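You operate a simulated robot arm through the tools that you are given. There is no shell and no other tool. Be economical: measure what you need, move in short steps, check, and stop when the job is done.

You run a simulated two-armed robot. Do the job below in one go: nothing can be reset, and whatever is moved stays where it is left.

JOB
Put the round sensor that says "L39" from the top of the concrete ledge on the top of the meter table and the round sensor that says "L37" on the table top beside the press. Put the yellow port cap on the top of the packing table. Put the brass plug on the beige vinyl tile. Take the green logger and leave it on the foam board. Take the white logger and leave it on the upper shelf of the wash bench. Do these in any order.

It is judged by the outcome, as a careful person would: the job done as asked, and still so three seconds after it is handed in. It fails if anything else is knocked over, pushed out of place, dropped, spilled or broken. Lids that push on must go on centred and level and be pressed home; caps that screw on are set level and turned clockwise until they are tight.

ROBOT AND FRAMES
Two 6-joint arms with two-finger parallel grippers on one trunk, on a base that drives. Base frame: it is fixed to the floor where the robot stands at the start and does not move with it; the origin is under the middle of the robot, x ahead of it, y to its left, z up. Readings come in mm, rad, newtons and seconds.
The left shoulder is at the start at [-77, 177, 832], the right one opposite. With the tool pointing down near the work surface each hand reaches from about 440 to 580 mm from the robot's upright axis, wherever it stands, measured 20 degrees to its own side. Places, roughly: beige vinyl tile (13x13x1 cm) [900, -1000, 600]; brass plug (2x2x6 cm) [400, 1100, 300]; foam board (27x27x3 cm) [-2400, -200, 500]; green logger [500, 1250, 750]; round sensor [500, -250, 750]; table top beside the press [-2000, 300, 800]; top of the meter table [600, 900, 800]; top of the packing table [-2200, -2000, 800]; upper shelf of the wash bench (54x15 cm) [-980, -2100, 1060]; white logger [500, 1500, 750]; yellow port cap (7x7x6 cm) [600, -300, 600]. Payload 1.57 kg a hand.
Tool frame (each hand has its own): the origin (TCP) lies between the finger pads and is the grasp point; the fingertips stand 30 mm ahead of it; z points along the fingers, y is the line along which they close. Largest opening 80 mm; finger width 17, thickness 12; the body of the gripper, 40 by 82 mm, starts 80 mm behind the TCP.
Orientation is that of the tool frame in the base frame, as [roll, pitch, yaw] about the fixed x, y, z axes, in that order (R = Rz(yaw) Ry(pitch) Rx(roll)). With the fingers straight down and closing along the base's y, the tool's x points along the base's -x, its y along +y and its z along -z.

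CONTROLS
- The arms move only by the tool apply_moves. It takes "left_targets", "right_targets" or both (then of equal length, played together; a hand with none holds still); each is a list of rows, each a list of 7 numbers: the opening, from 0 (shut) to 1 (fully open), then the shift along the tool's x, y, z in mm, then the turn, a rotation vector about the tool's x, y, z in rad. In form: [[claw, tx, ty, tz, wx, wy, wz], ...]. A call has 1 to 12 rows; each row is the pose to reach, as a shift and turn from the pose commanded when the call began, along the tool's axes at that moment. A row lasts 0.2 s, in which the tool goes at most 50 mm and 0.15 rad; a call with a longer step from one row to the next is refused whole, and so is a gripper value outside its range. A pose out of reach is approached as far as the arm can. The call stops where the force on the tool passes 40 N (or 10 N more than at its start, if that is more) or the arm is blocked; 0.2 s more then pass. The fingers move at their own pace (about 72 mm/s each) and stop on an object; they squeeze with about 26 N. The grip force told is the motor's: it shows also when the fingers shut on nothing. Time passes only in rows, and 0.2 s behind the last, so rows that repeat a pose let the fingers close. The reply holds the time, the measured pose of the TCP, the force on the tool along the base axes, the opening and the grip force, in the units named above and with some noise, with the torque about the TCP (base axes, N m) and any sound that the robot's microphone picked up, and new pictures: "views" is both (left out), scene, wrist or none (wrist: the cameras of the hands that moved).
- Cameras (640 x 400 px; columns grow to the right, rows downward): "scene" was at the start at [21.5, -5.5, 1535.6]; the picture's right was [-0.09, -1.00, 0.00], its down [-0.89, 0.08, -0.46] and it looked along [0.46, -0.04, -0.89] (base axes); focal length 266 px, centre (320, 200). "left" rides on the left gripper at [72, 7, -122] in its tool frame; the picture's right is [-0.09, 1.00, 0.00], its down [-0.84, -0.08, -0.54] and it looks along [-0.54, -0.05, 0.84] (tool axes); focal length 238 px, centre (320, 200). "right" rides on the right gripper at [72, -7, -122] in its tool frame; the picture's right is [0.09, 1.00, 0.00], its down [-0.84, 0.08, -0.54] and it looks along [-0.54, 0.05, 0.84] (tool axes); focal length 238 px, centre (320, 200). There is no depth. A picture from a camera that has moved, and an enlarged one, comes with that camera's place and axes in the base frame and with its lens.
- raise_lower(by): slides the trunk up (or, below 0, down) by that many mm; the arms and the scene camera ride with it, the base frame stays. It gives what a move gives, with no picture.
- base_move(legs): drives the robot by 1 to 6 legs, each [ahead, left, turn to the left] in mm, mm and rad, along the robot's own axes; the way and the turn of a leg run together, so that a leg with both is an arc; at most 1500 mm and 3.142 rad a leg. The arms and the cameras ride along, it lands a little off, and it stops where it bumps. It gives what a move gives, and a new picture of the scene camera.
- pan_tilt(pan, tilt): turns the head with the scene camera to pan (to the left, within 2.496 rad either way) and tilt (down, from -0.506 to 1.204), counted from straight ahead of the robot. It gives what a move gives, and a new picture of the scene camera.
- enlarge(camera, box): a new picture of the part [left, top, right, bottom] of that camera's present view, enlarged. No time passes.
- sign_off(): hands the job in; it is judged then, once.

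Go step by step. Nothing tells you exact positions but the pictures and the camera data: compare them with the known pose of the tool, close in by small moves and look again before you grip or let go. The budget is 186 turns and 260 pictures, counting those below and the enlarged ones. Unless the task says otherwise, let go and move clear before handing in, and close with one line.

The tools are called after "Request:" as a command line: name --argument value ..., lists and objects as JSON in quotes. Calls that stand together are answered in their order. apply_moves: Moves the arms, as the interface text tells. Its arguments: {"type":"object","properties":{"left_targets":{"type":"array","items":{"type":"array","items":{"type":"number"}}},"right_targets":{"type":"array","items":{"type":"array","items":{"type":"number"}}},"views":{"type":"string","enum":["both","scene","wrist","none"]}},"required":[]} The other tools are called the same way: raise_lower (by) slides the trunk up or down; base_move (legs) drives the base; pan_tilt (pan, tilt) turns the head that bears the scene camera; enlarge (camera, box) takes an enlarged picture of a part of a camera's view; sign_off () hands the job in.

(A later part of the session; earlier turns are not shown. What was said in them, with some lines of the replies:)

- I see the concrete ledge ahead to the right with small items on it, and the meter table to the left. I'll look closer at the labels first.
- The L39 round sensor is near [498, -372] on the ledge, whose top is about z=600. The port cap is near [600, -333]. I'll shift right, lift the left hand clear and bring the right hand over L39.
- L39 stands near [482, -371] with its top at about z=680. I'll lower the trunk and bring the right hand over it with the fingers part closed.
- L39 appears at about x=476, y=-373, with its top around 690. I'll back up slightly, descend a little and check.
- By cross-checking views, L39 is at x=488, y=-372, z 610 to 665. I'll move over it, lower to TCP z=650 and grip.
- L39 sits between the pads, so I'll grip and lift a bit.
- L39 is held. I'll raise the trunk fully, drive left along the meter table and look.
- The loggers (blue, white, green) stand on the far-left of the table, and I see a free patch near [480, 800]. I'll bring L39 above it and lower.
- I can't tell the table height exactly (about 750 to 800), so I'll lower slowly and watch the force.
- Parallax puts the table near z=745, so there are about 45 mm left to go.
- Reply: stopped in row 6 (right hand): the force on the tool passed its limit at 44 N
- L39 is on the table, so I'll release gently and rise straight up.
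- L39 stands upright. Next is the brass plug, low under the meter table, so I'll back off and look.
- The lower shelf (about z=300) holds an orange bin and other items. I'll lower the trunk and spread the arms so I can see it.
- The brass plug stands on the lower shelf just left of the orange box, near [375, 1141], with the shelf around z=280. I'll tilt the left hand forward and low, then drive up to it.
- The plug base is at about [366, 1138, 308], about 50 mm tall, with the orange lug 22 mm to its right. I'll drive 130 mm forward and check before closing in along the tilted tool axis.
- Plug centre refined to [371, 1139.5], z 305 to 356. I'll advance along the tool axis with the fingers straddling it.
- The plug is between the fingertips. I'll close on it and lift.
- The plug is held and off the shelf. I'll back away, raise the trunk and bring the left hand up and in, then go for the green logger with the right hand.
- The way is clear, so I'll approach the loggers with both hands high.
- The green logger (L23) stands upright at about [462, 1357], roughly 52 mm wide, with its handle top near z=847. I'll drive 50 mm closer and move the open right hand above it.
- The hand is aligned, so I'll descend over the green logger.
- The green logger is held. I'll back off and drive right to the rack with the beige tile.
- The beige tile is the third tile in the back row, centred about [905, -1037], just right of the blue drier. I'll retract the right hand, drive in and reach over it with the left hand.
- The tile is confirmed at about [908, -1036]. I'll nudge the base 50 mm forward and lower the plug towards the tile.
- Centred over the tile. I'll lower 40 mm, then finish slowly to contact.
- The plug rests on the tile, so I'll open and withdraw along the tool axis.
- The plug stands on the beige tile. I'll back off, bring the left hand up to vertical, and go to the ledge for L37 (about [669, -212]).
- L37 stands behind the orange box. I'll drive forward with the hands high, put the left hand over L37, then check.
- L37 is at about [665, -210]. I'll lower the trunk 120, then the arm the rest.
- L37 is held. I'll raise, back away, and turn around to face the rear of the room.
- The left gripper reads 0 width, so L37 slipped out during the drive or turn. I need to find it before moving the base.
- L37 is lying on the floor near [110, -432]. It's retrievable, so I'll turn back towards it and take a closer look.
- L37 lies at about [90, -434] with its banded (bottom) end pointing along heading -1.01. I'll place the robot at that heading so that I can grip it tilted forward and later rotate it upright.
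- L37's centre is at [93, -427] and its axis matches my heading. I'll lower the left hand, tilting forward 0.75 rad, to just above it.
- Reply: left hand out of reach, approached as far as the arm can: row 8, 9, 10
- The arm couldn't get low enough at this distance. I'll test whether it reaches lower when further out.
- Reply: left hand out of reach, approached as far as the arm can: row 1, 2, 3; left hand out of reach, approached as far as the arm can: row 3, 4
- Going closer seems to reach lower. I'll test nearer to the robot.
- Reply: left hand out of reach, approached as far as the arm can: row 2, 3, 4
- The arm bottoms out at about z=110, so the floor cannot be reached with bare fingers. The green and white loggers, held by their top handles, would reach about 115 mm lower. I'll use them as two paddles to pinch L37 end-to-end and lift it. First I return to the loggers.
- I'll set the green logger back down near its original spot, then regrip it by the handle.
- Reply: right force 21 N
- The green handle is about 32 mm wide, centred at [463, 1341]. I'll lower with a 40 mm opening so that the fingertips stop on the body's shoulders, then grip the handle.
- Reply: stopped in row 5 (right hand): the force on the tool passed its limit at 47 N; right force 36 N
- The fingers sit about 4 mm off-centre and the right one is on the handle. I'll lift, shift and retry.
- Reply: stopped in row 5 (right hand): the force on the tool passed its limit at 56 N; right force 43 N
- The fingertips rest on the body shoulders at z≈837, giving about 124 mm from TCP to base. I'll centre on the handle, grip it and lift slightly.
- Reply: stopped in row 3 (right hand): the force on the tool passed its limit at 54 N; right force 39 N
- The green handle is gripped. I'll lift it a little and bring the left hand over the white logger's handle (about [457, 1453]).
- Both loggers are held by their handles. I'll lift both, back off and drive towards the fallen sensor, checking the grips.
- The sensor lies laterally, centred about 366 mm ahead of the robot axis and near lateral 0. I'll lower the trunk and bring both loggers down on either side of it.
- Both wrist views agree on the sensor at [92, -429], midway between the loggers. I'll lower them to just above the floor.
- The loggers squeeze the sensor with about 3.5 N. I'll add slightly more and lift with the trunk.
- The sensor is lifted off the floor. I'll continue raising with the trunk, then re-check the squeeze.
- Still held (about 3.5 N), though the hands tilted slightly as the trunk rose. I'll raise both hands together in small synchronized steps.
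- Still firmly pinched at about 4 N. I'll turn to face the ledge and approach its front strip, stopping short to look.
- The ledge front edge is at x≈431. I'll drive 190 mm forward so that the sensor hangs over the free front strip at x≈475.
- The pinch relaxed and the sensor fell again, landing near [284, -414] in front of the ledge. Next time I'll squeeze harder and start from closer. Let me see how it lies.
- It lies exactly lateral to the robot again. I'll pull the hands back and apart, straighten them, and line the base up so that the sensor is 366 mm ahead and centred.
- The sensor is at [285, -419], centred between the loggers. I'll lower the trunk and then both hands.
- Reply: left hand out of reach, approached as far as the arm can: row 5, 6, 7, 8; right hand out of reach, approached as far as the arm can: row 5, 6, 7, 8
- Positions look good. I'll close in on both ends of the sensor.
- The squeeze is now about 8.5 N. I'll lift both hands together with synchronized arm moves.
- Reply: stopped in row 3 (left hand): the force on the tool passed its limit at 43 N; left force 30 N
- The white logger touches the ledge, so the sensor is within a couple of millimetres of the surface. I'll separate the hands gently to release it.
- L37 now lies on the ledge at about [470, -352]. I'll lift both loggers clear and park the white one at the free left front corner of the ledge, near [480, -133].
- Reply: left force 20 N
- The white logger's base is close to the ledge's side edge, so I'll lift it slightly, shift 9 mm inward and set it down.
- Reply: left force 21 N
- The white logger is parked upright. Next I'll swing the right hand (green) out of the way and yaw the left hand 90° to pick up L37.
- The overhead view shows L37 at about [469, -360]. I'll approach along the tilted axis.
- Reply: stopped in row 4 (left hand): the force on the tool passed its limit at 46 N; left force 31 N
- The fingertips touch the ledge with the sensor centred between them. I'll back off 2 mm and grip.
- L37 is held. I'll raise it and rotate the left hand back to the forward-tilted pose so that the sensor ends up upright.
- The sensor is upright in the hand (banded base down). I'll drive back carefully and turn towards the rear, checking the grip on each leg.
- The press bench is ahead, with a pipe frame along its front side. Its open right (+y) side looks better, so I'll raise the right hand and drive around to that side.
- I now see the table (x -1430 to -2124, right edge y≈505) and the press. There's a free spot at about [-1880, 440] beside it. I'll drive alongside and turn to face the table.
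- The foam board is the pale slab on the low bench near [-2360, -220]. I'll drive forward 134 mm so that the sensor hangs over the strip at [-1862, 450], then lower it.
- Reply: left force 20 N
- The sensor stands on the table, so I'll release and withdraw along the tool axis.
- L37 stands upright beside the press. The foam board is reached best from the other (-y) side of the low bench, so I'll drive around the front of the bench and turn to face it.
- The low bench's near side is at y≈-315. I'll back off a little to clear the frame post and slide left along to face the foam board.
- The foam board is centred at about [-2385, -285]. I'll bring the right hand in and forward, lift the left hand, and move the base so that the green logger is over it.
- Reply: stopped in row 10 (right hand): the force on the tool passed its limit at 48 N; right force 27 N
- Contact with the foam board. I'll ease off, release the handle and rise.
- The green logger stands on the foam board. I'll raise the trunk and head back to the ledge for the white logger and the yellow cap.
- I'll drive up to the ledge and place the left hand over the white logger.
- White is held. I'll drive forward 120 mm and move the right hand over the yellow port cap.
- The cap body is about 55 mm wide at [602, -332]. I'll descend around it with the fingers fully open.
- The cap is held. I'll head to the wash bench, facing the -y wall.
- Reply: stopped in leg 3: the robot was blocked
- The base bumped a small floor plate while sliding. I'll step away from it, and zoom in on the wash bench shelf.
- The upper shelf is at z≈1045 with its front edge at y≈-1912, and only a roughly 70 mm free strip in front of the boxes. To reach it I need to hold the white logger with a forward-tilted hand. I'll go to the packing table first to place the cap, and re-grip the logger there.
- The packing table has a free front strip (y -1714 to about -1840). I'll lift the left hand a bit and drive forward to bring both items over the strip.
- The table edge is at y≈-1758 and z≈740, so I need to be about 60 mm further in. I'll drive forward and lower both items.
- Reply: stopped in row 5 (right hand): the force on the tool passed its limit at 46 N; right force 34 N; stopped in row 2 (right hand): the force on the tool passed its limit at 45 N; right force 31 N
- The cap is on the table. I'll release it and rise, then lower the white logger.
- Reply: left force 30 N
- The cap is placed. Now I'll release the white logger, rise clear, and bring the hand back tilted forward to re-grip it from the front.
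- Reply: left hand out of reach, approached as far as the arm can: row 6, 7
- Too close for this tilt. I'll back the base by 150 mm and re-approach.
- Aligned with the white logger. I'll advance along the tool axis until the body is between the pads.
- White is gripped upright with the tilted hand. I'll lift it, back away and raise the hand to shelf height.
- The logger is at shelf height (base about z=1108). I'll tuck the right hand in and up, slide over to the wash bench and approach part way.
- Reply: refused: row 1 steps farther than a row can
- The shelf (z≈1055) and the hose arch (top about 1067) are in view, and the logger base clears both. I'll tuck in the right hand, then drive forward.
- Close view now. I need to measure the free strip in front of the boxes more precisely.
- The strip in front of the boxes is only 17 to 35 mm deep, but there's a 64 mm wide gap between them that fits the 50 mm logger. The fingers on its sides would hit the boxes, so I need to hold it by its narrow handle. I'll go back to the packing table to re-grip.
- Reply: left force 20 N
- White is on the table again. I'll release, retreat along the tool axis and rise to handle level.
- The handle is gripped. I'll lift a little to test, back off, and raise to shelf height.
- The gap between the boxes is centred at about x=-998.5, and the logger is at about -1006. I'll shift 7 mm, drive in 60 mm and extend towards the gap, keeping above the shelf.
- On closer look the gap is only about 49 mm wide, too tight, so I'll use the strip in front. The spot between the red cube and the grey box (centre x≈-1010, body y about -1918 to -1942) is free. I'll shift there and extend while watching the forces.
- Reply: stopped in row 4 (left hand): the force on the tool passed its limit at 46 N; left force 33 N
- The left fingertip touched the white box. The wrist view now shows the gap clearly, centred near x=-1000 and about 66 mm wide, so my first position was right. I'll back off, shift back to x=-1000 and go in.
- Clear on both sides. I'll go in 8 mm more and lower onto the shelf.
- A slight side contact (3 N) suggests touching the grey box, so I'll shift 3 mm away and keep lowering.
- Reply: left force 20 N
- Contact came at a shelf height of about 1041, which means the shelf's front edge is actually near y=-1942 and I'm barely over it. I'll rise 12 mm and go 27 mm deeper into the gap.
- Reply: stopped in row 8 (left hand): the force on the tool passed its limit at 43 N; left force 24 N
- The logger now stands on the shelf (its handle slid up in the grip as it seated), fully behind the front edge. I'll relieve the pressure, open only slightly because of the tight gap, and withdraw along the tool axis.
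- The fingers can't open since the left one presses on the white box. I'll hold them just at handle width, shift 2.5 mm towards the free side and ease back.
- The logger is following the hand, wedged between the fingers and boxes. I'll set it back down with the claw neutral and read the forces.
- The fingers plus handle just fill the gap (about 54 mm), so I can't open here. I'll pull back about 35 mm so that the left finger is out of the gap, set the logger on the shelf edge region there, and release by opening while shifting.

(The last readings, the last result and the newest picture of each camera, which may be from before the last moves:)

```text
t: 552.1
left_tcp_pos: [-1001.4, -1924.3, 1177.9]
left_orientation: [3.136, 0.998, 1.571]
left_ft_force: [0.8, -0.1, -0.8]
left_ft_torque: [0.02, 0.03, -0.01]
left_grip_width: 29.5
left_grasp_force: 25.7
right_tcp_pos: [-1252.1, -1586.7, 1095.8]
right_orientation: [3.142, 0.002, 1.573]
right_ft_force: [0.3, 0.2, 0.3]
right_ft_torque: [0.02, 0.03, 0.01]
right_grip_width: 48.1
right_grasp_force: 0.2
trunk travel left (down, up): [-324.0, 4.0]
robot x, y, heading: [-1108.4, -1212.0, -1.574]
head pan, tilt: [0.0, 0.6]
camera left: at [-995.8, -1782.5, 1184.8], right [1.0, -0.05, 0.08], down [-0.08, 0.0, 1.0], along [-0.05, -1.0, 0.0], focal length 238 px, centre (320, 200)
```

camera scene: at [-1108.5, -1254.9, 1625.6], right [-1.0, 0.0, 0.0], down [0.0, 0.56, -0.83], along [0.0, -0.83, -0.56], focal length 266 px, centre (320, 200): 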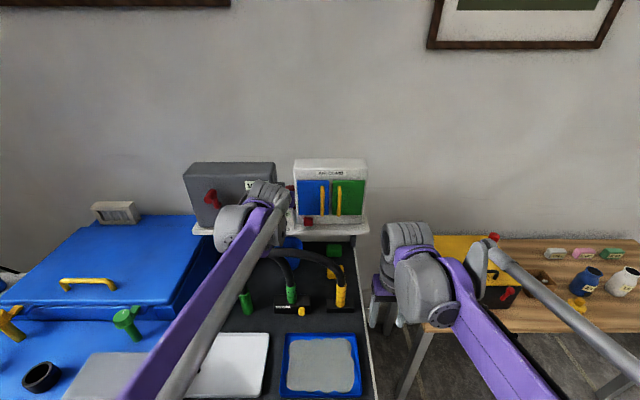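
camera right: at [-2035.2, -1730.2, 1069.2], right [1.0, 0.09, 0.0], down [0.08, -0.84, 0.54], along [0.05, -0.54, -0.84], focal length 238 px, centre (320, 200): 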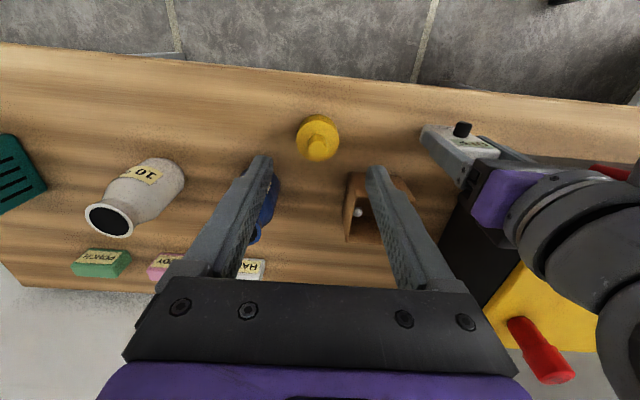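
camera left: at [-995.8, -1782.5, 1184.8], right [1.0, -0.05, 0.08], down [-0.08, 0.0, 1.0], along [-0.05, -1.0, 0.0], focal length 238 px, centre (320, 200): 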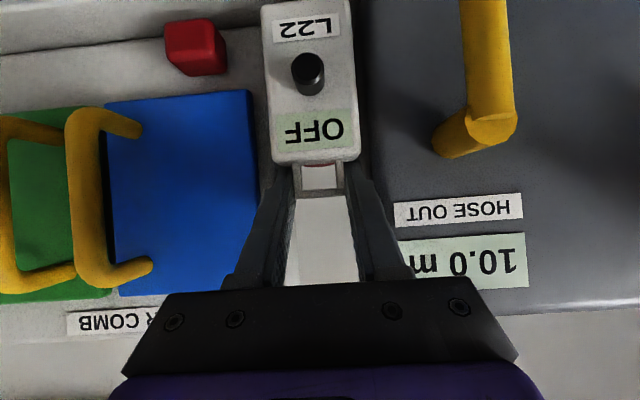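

Request:
apply_moves --left_targets '[[0.1, 3.4, 0, 2.2, 0, 0, 0], [0.1, 5.9, 0, 3.8, 0, 0, 0], [0.1, 7.6, 0, 4.9, 0, 0, 0]]' --views "none"

Request:
apply_moves --left_targets '[[0.1, 1.3, 0, 0.8, 0, 0, 0], [0.1, 2.5, 0, 1.6, 0, 0, 0]]' --views "none"

```text
t: 553.0
left_tcp_pos: [-1002.8, -1923.9, 1167.0]
left_orientation: [3.137, 0.997, 1.571]
left_ft_force: [0.3, -0.3, -1.0]
left_ft_torque: [-0.01, -0.01, 0.02]
left_grip_width: 29.8
left_grasp_force: 26.7
right_tcp_pos: [-1252.6, -1586.8, 1096.9]
right_orientation: [-3.141, 0.003, 1.571]
right_ft_force: [-0.3, 0.4, 0.1]
right_ft_torque: [-0.01, 0.01, 0.02]
right_grip_width: 47.7
right_grasp_force: 0.1
trunk travel left (down, up): [-324.0, 4.0]
robot x, y, heading: [-1109.9, -1213.3, -1.568]
head pan, tilt: [0.0, 0.6]
```

```text
t: 553.5
left_tcp_pos: [-1001.9, -1924.0, 1166.1]
left_orientation: [3.137, 0.998, 1.571]
left_ft_force: [0.1, -0.6, 1.0]
left_ft_torque: [-0.02, -0.01, -0.06]
left_grip_width: 29.9
left_grasp_force: 25.3
right_tcp_pos: [-1252.7, -1588.0, 1096.7]
right_orientation: [3.141, 0.003, 1.574]
right_ft_force: [0.2, 0.0, 0.2]
right_ft_torque: [0.02, -0.03, -0.01]
right_grip_width: 48.0
right_grasp_force: 0.1
trunk travel left (down, up): [-324.0, 4.0]
robot x, y, heading: [-1107.9, -1212.1, -1.571]
head pan, tilt: [0.0, 0.6]
```

Request:
apply_moves --left_targets '[[0.1, 1.3, 0, 0.8, 0, 0, 0], [0.1, 2.5, 0, 1.6, 0, 0, 0], [0.1, 3.4, 0, 2.2, 0, 0, 0]]' --views "wrist"

```text
t: 554.4
left_tcp_pos: [-1001.5, -1922.6, 1163.8]
left_orientation: [3.137, 1.004, 1.569]
left_ft_force: [0.6, -4.4, 31.3]
left_ft_torque: [-0.17, 0.02, 0.04]
left_grip_width: 29.9
left_grasp_force: 26.6
right_tcp_pos: [-1252.9, -1584.3, 1100.1]
right_orientation: [3.141, 0.004, 1.572]
right_ft_force: [-0.7, -1.2, -1.0]
right_ft_torque: [-0.01, -0.01, -0.03]
right_grip_width: 47.9
right_grasp_force: 0.1
trunk travel left (down, up): [-324.0, 4.0]
robot x, y, heading: [-1113.3, -1209.9, -1.568]
head pan, tilt: [0.0, 0.6]
camera left: at [-996.5, -1782.0, 1170.5], right [1.0, -0.05, 0.08], down [-0.08, 0.01, 1.0], along [-0.05, -1.0, 0.01], focal length 238 px, centre (320, 200)
```

left: 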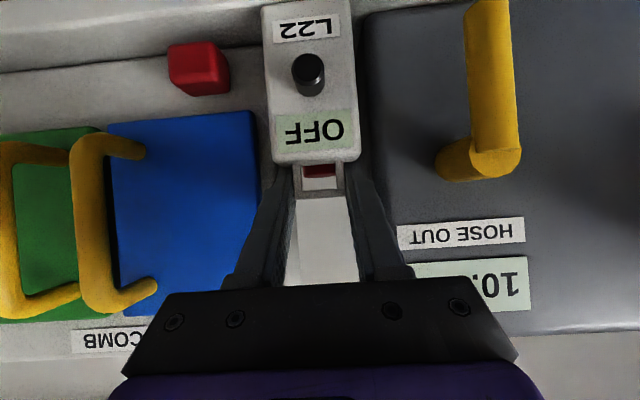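

The logger front is about at the shelf edge, with its body on the shelf. I'll relieve the pressure and open while shifting slightly to the left.

Request:
apply_moves --left_targets '[[0.1, -1.7, 0, -1.1, 0, 0, 0], [0.42, -1.7, -1.5, -1.1, 0, 0, 0], [0.47, -1.7, -3, -1.1, 0, 0, 0], [0.47, -1.7, -3, -1.1, 0, 0, 0]]' --views "wrist"

```text
t: 555.4
left_tcp_pos: [-1003.8, -1924.1, 1163.0]
left_orientation: [3.139, 0.999, 1.572]
left_ft_force: [9.0, -5.8, 21.1]
left_ft_torque: [-0.3, -0.03, 0.16]
left_grip_width: 32.2
left_grasp_force: 0.0
right_tcp_pos: [-1250.6, -1586.3, 1096.4]
right_orientation: [-3.141, 0.001, 1.572]
right_ft_force: [-0.2, 0.1, 0.3]
right_ft_torque: [0.03, 0.04, -0.01]
right_grip_width: 48.1
right_grasp_force: 0.0
trunk travel left (down, up): [-324.0, 4.0]
robot x, y, heading: [-1111.2, -1210.4, -1.565]
head pan, tilt: [0.0, 0.6]
camera left: at [-997.4, -1782.2, 1170.4], right [1.0, -0.04, 0.08], down [-0.08, 0.0, 1.0], along [-0.04, -1.0, 0.0], focal length 238 px, centre (320, 200)
```

left: 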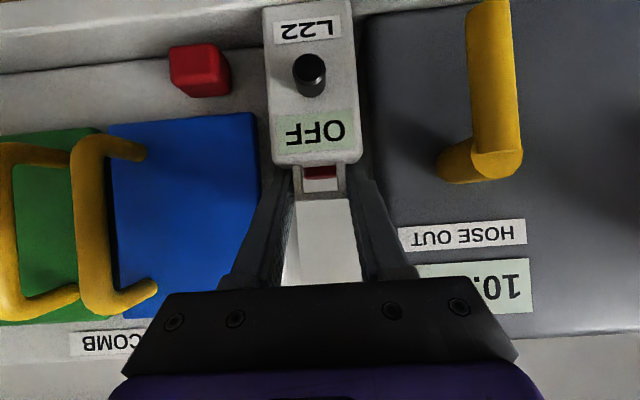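

Request:
apply_moves --left_targets '[[0.41, -2, 1, -1.3, 0, 0, 0], [0.41, -4.5, 1, -3, 0, 0, 0], [0.41, -8, 1, -5, 0, 0, 0], [0.41, -12.6, 1, -8.1, 0, 0, 0]]' --views "wrist"

```text
t: 556.4
left_tcp_pos: [-1003.0, -1925.5, 1176.0]
left_orientation: [3.138, 0.995, 1.569]
left_ft_force: [2.0, 0.7, -2.1]
left_ft_torque: [0.02, -0.02, 0.05]
left_grip_width: 30.9
left_grasp_force: 0.1
right_tcp_pos: [-1252.6, -1587.3, 1096.6]
right_orientation: [3.142, 0.003, 1.571]
right_ft_force: [0.2, -0.4, 0.3]
right_ft_torque: [-0.02, 0.03, 0.0]
right_grip_width: 48.0
right_grasp_force: 0.1
trunk travel left (down, up): [-324.0, 4.0]
robot x, y, heading: [-1107.4, -1212.2, -1.569]
head pan, tilt: [0.0, 0.6]
camera left: at [-997.7, -1783.3, 1184.5], right [1.0, -0.05, 0.08], down [-0.08, 0.0, 1.0], along [-0.05, -1.0, 0.0], focal length 238 px, centre (320, 200)
```

left: 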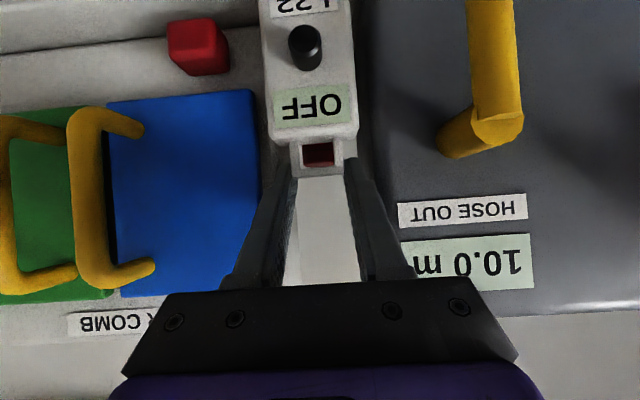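

The logger stays on the shelf while the hand rises. I'll continue up and then back.

Request:
apply_moves --left_targets '[[0.4, -6, 0, -4, 0, 0, 0], [0.4, -14, 0, -9, 0, 0, 0], [0.4, -24, 0, -15, 0, 0, 0], [0.4, -34, 0, -22, 0, 0, 0], [0.4, -42, 0, -27, 0, 0, 0]]' --views "wrist"

```text
t: 557.5
left_tcp_pos: [-1001.5, -1924.8, 1228.5]
left_orientation: [3.138, 0.998, 1.571]
left_ft_force: [1.6, 0.7, -0.8]
left_ft_torque: [0.01, -0.03, 0.02]
left_grip_width: 30.9
left_grasp_force: 0.1
right_tcp_pos: [-1253.9, -1587.0, 1096.7]
right_orientation: [3.141, 0.002, 1.571]
right_ft_force: [0.4, -0.3, -0.1]
right_ft_torque: [0.02, 0.01, 0.0]
right_grip_width: 48.1
right_grasp_force: 0.0
trunk travel left (down, up): [-324.0, 4.0]
robot x, y, heading: [-1111.9, -1210.5, -1.575]
head pan, tilt: [0.0, 0.6]
camera left: at [-997.7, -1782.6, 1234.6], right [1.0, -0.05, 0.08], down [-0.08, 0.0, 1.0], along [-0.05, -1.0, 0.0], focal length 238 px, centre (320, 200)
```

left: 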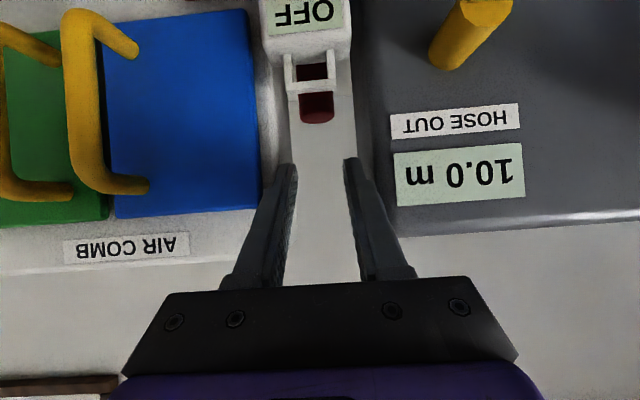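

The logger is free and standing. I'll back the hand out and inspect how it sits on the shelf.

Request:
apply_moves --left_targets '[[0.4, 18, 0, -28, 0, 0, 0], [0.2, 36, 0, -56, 0, 0, 0], [0, 54, 0, -84, 0, 0, 0], [0, 90, 0, -100, 0, 0, 0]]' --views "wrist"

Request:
enlarge --camera "left" --box '[220, 40, 420, 165]'

```text
t: 558.5
left_tcp_pos: [-1004.3, -1787.3, 1208.2]
left_orientation: [3.137, 0.998, 1.572]
left_ft_force: [-0.4, -0.3, 0.8]
left_ft_torque: [0.0, 0.02, -0.01]
left_grip_width: 0.0
left_grasp_force: 21.7
right_tcp_pos: [-1252.0, -1585.8, 1097.6]
right_orientation: [3.141, 0.0, 1.571]
right_ft_force: [0.0, -0.1, 0.0]
right_ft_torque: [-0.01, 0.01, 0.0]
right_grip_width: 47.9
right_grasp_force: 0.1
trunk travel left (down, up): [-324.0, 4.0]
robot x, y, heading: [-1105.7, -1211.0, -1.567]
head pan, tilt: [0.0, 0.6]
camera left: at [-999.3, -1646.0, 1214.6], right [1.0, -0.05, 0.08], down [-0.08, 0.0, 1.0], along [-0.05, -1.0, 0.0], focal length 238 px, centre (320, 200)
```

left: 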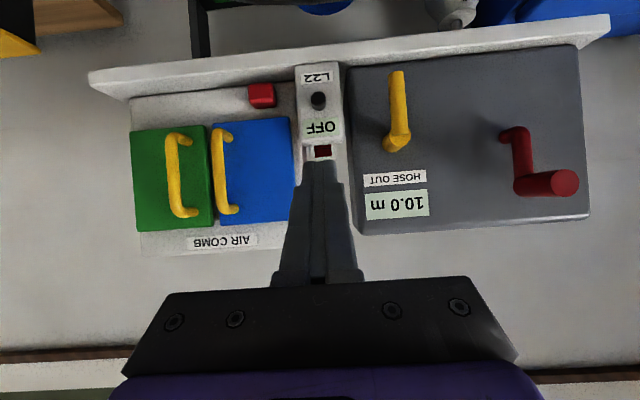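

```text
3.20 times, centred on (320, 102) of left
camera zoom: at [-999.3, -1646.0, 1214.6], right [1.0, -0.05, 0.08], down [-0.08, 0.0, 1.0], along [-0.05, -1.0, 0.0], focal length 763 px, centre (320, 512)
```

zoom: 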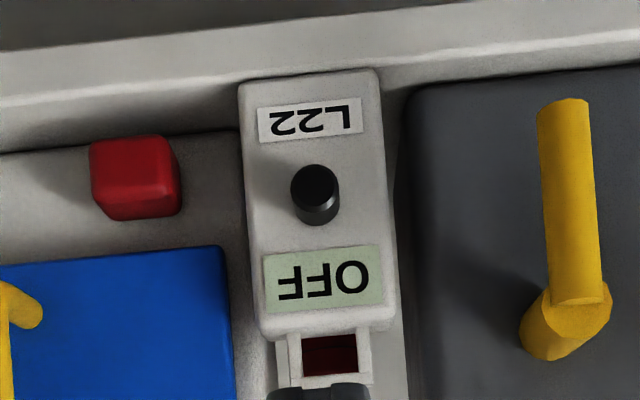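

The white logger stands upright and fully on the shelf, just inside the edge. I'll back the robot clear and take a last look.

Request:
base_move --legs '[[-350, 0, 0]]'

Request:
enlarge --camera "scene" --box '[220, 110, 420, 235]'

```text
t: 560.8
left_tcp_pos: [-1001.2, -1438.6, 1206.9]
left_orientation: [3.139, 0.998, 1.579]
left_ft_force: [0.0, -1.1, -0.1]
left_ft_torque: [0.0, 0.05, 0.01]
left_grip_width: 0.0
left_grasp_force: 21.5
right_tcp_pos: [-1251.0, -1238.8, 1097.4]
right_orientation: [3.141, 0.003, 1.58]
right_ft_force: [-0.2, -0.1, 0.2]
right_ft_torque: [0.01, -0.01, -0.01]
right_grip_width: 48.1
right_grasp_force: 0.1
trunk travel left (down, up): [-324.0, 4.0]
robot x, y, heading: [-1109.1, -863.0, -1.563]
head pan, tilt: [0.0, 0.6]
camera scene: at [-1109.7, -907.4, 1626.2], right [-1.0, -0.01, 0.0], down [-0.01, 0.57, -0.82], along [0.01, -0.82, -0.57], focal length 266 px, centre (320, 200)
```

scene: 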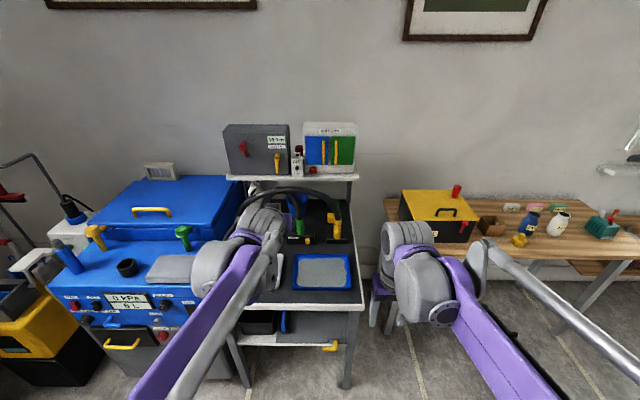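

```text
3.20 times, centred on (320, 172) of scene
camera zoom: at [-1109.7, -907.4, 1626.2], right [-1.0, -0.01, 0.0], down [-0.01, 0.57, -0.82], along [0.01, -0.82, -0.57], focal length 851 px, centre (320, 288)
```

zoom: 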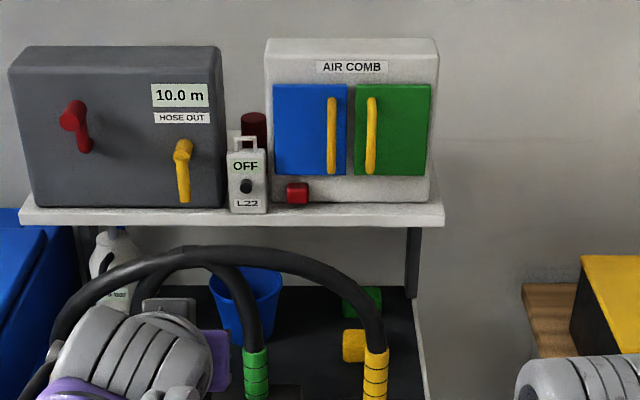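

Everything is in place: the white logger stands on the upper shelf between the boxes, and the hands are empty and clear. I'm handing in now.

Request:
sign_off

```text
The job is handed in.
```

All six items are where you asked and standing upright, but the run wasn't clean: L37 was dropped to the floor twice before I placed it, and a fingertip pushed the AIR COMB box on the wash bench's upper shelf with about 45 N. I saw no sign that the box moved.
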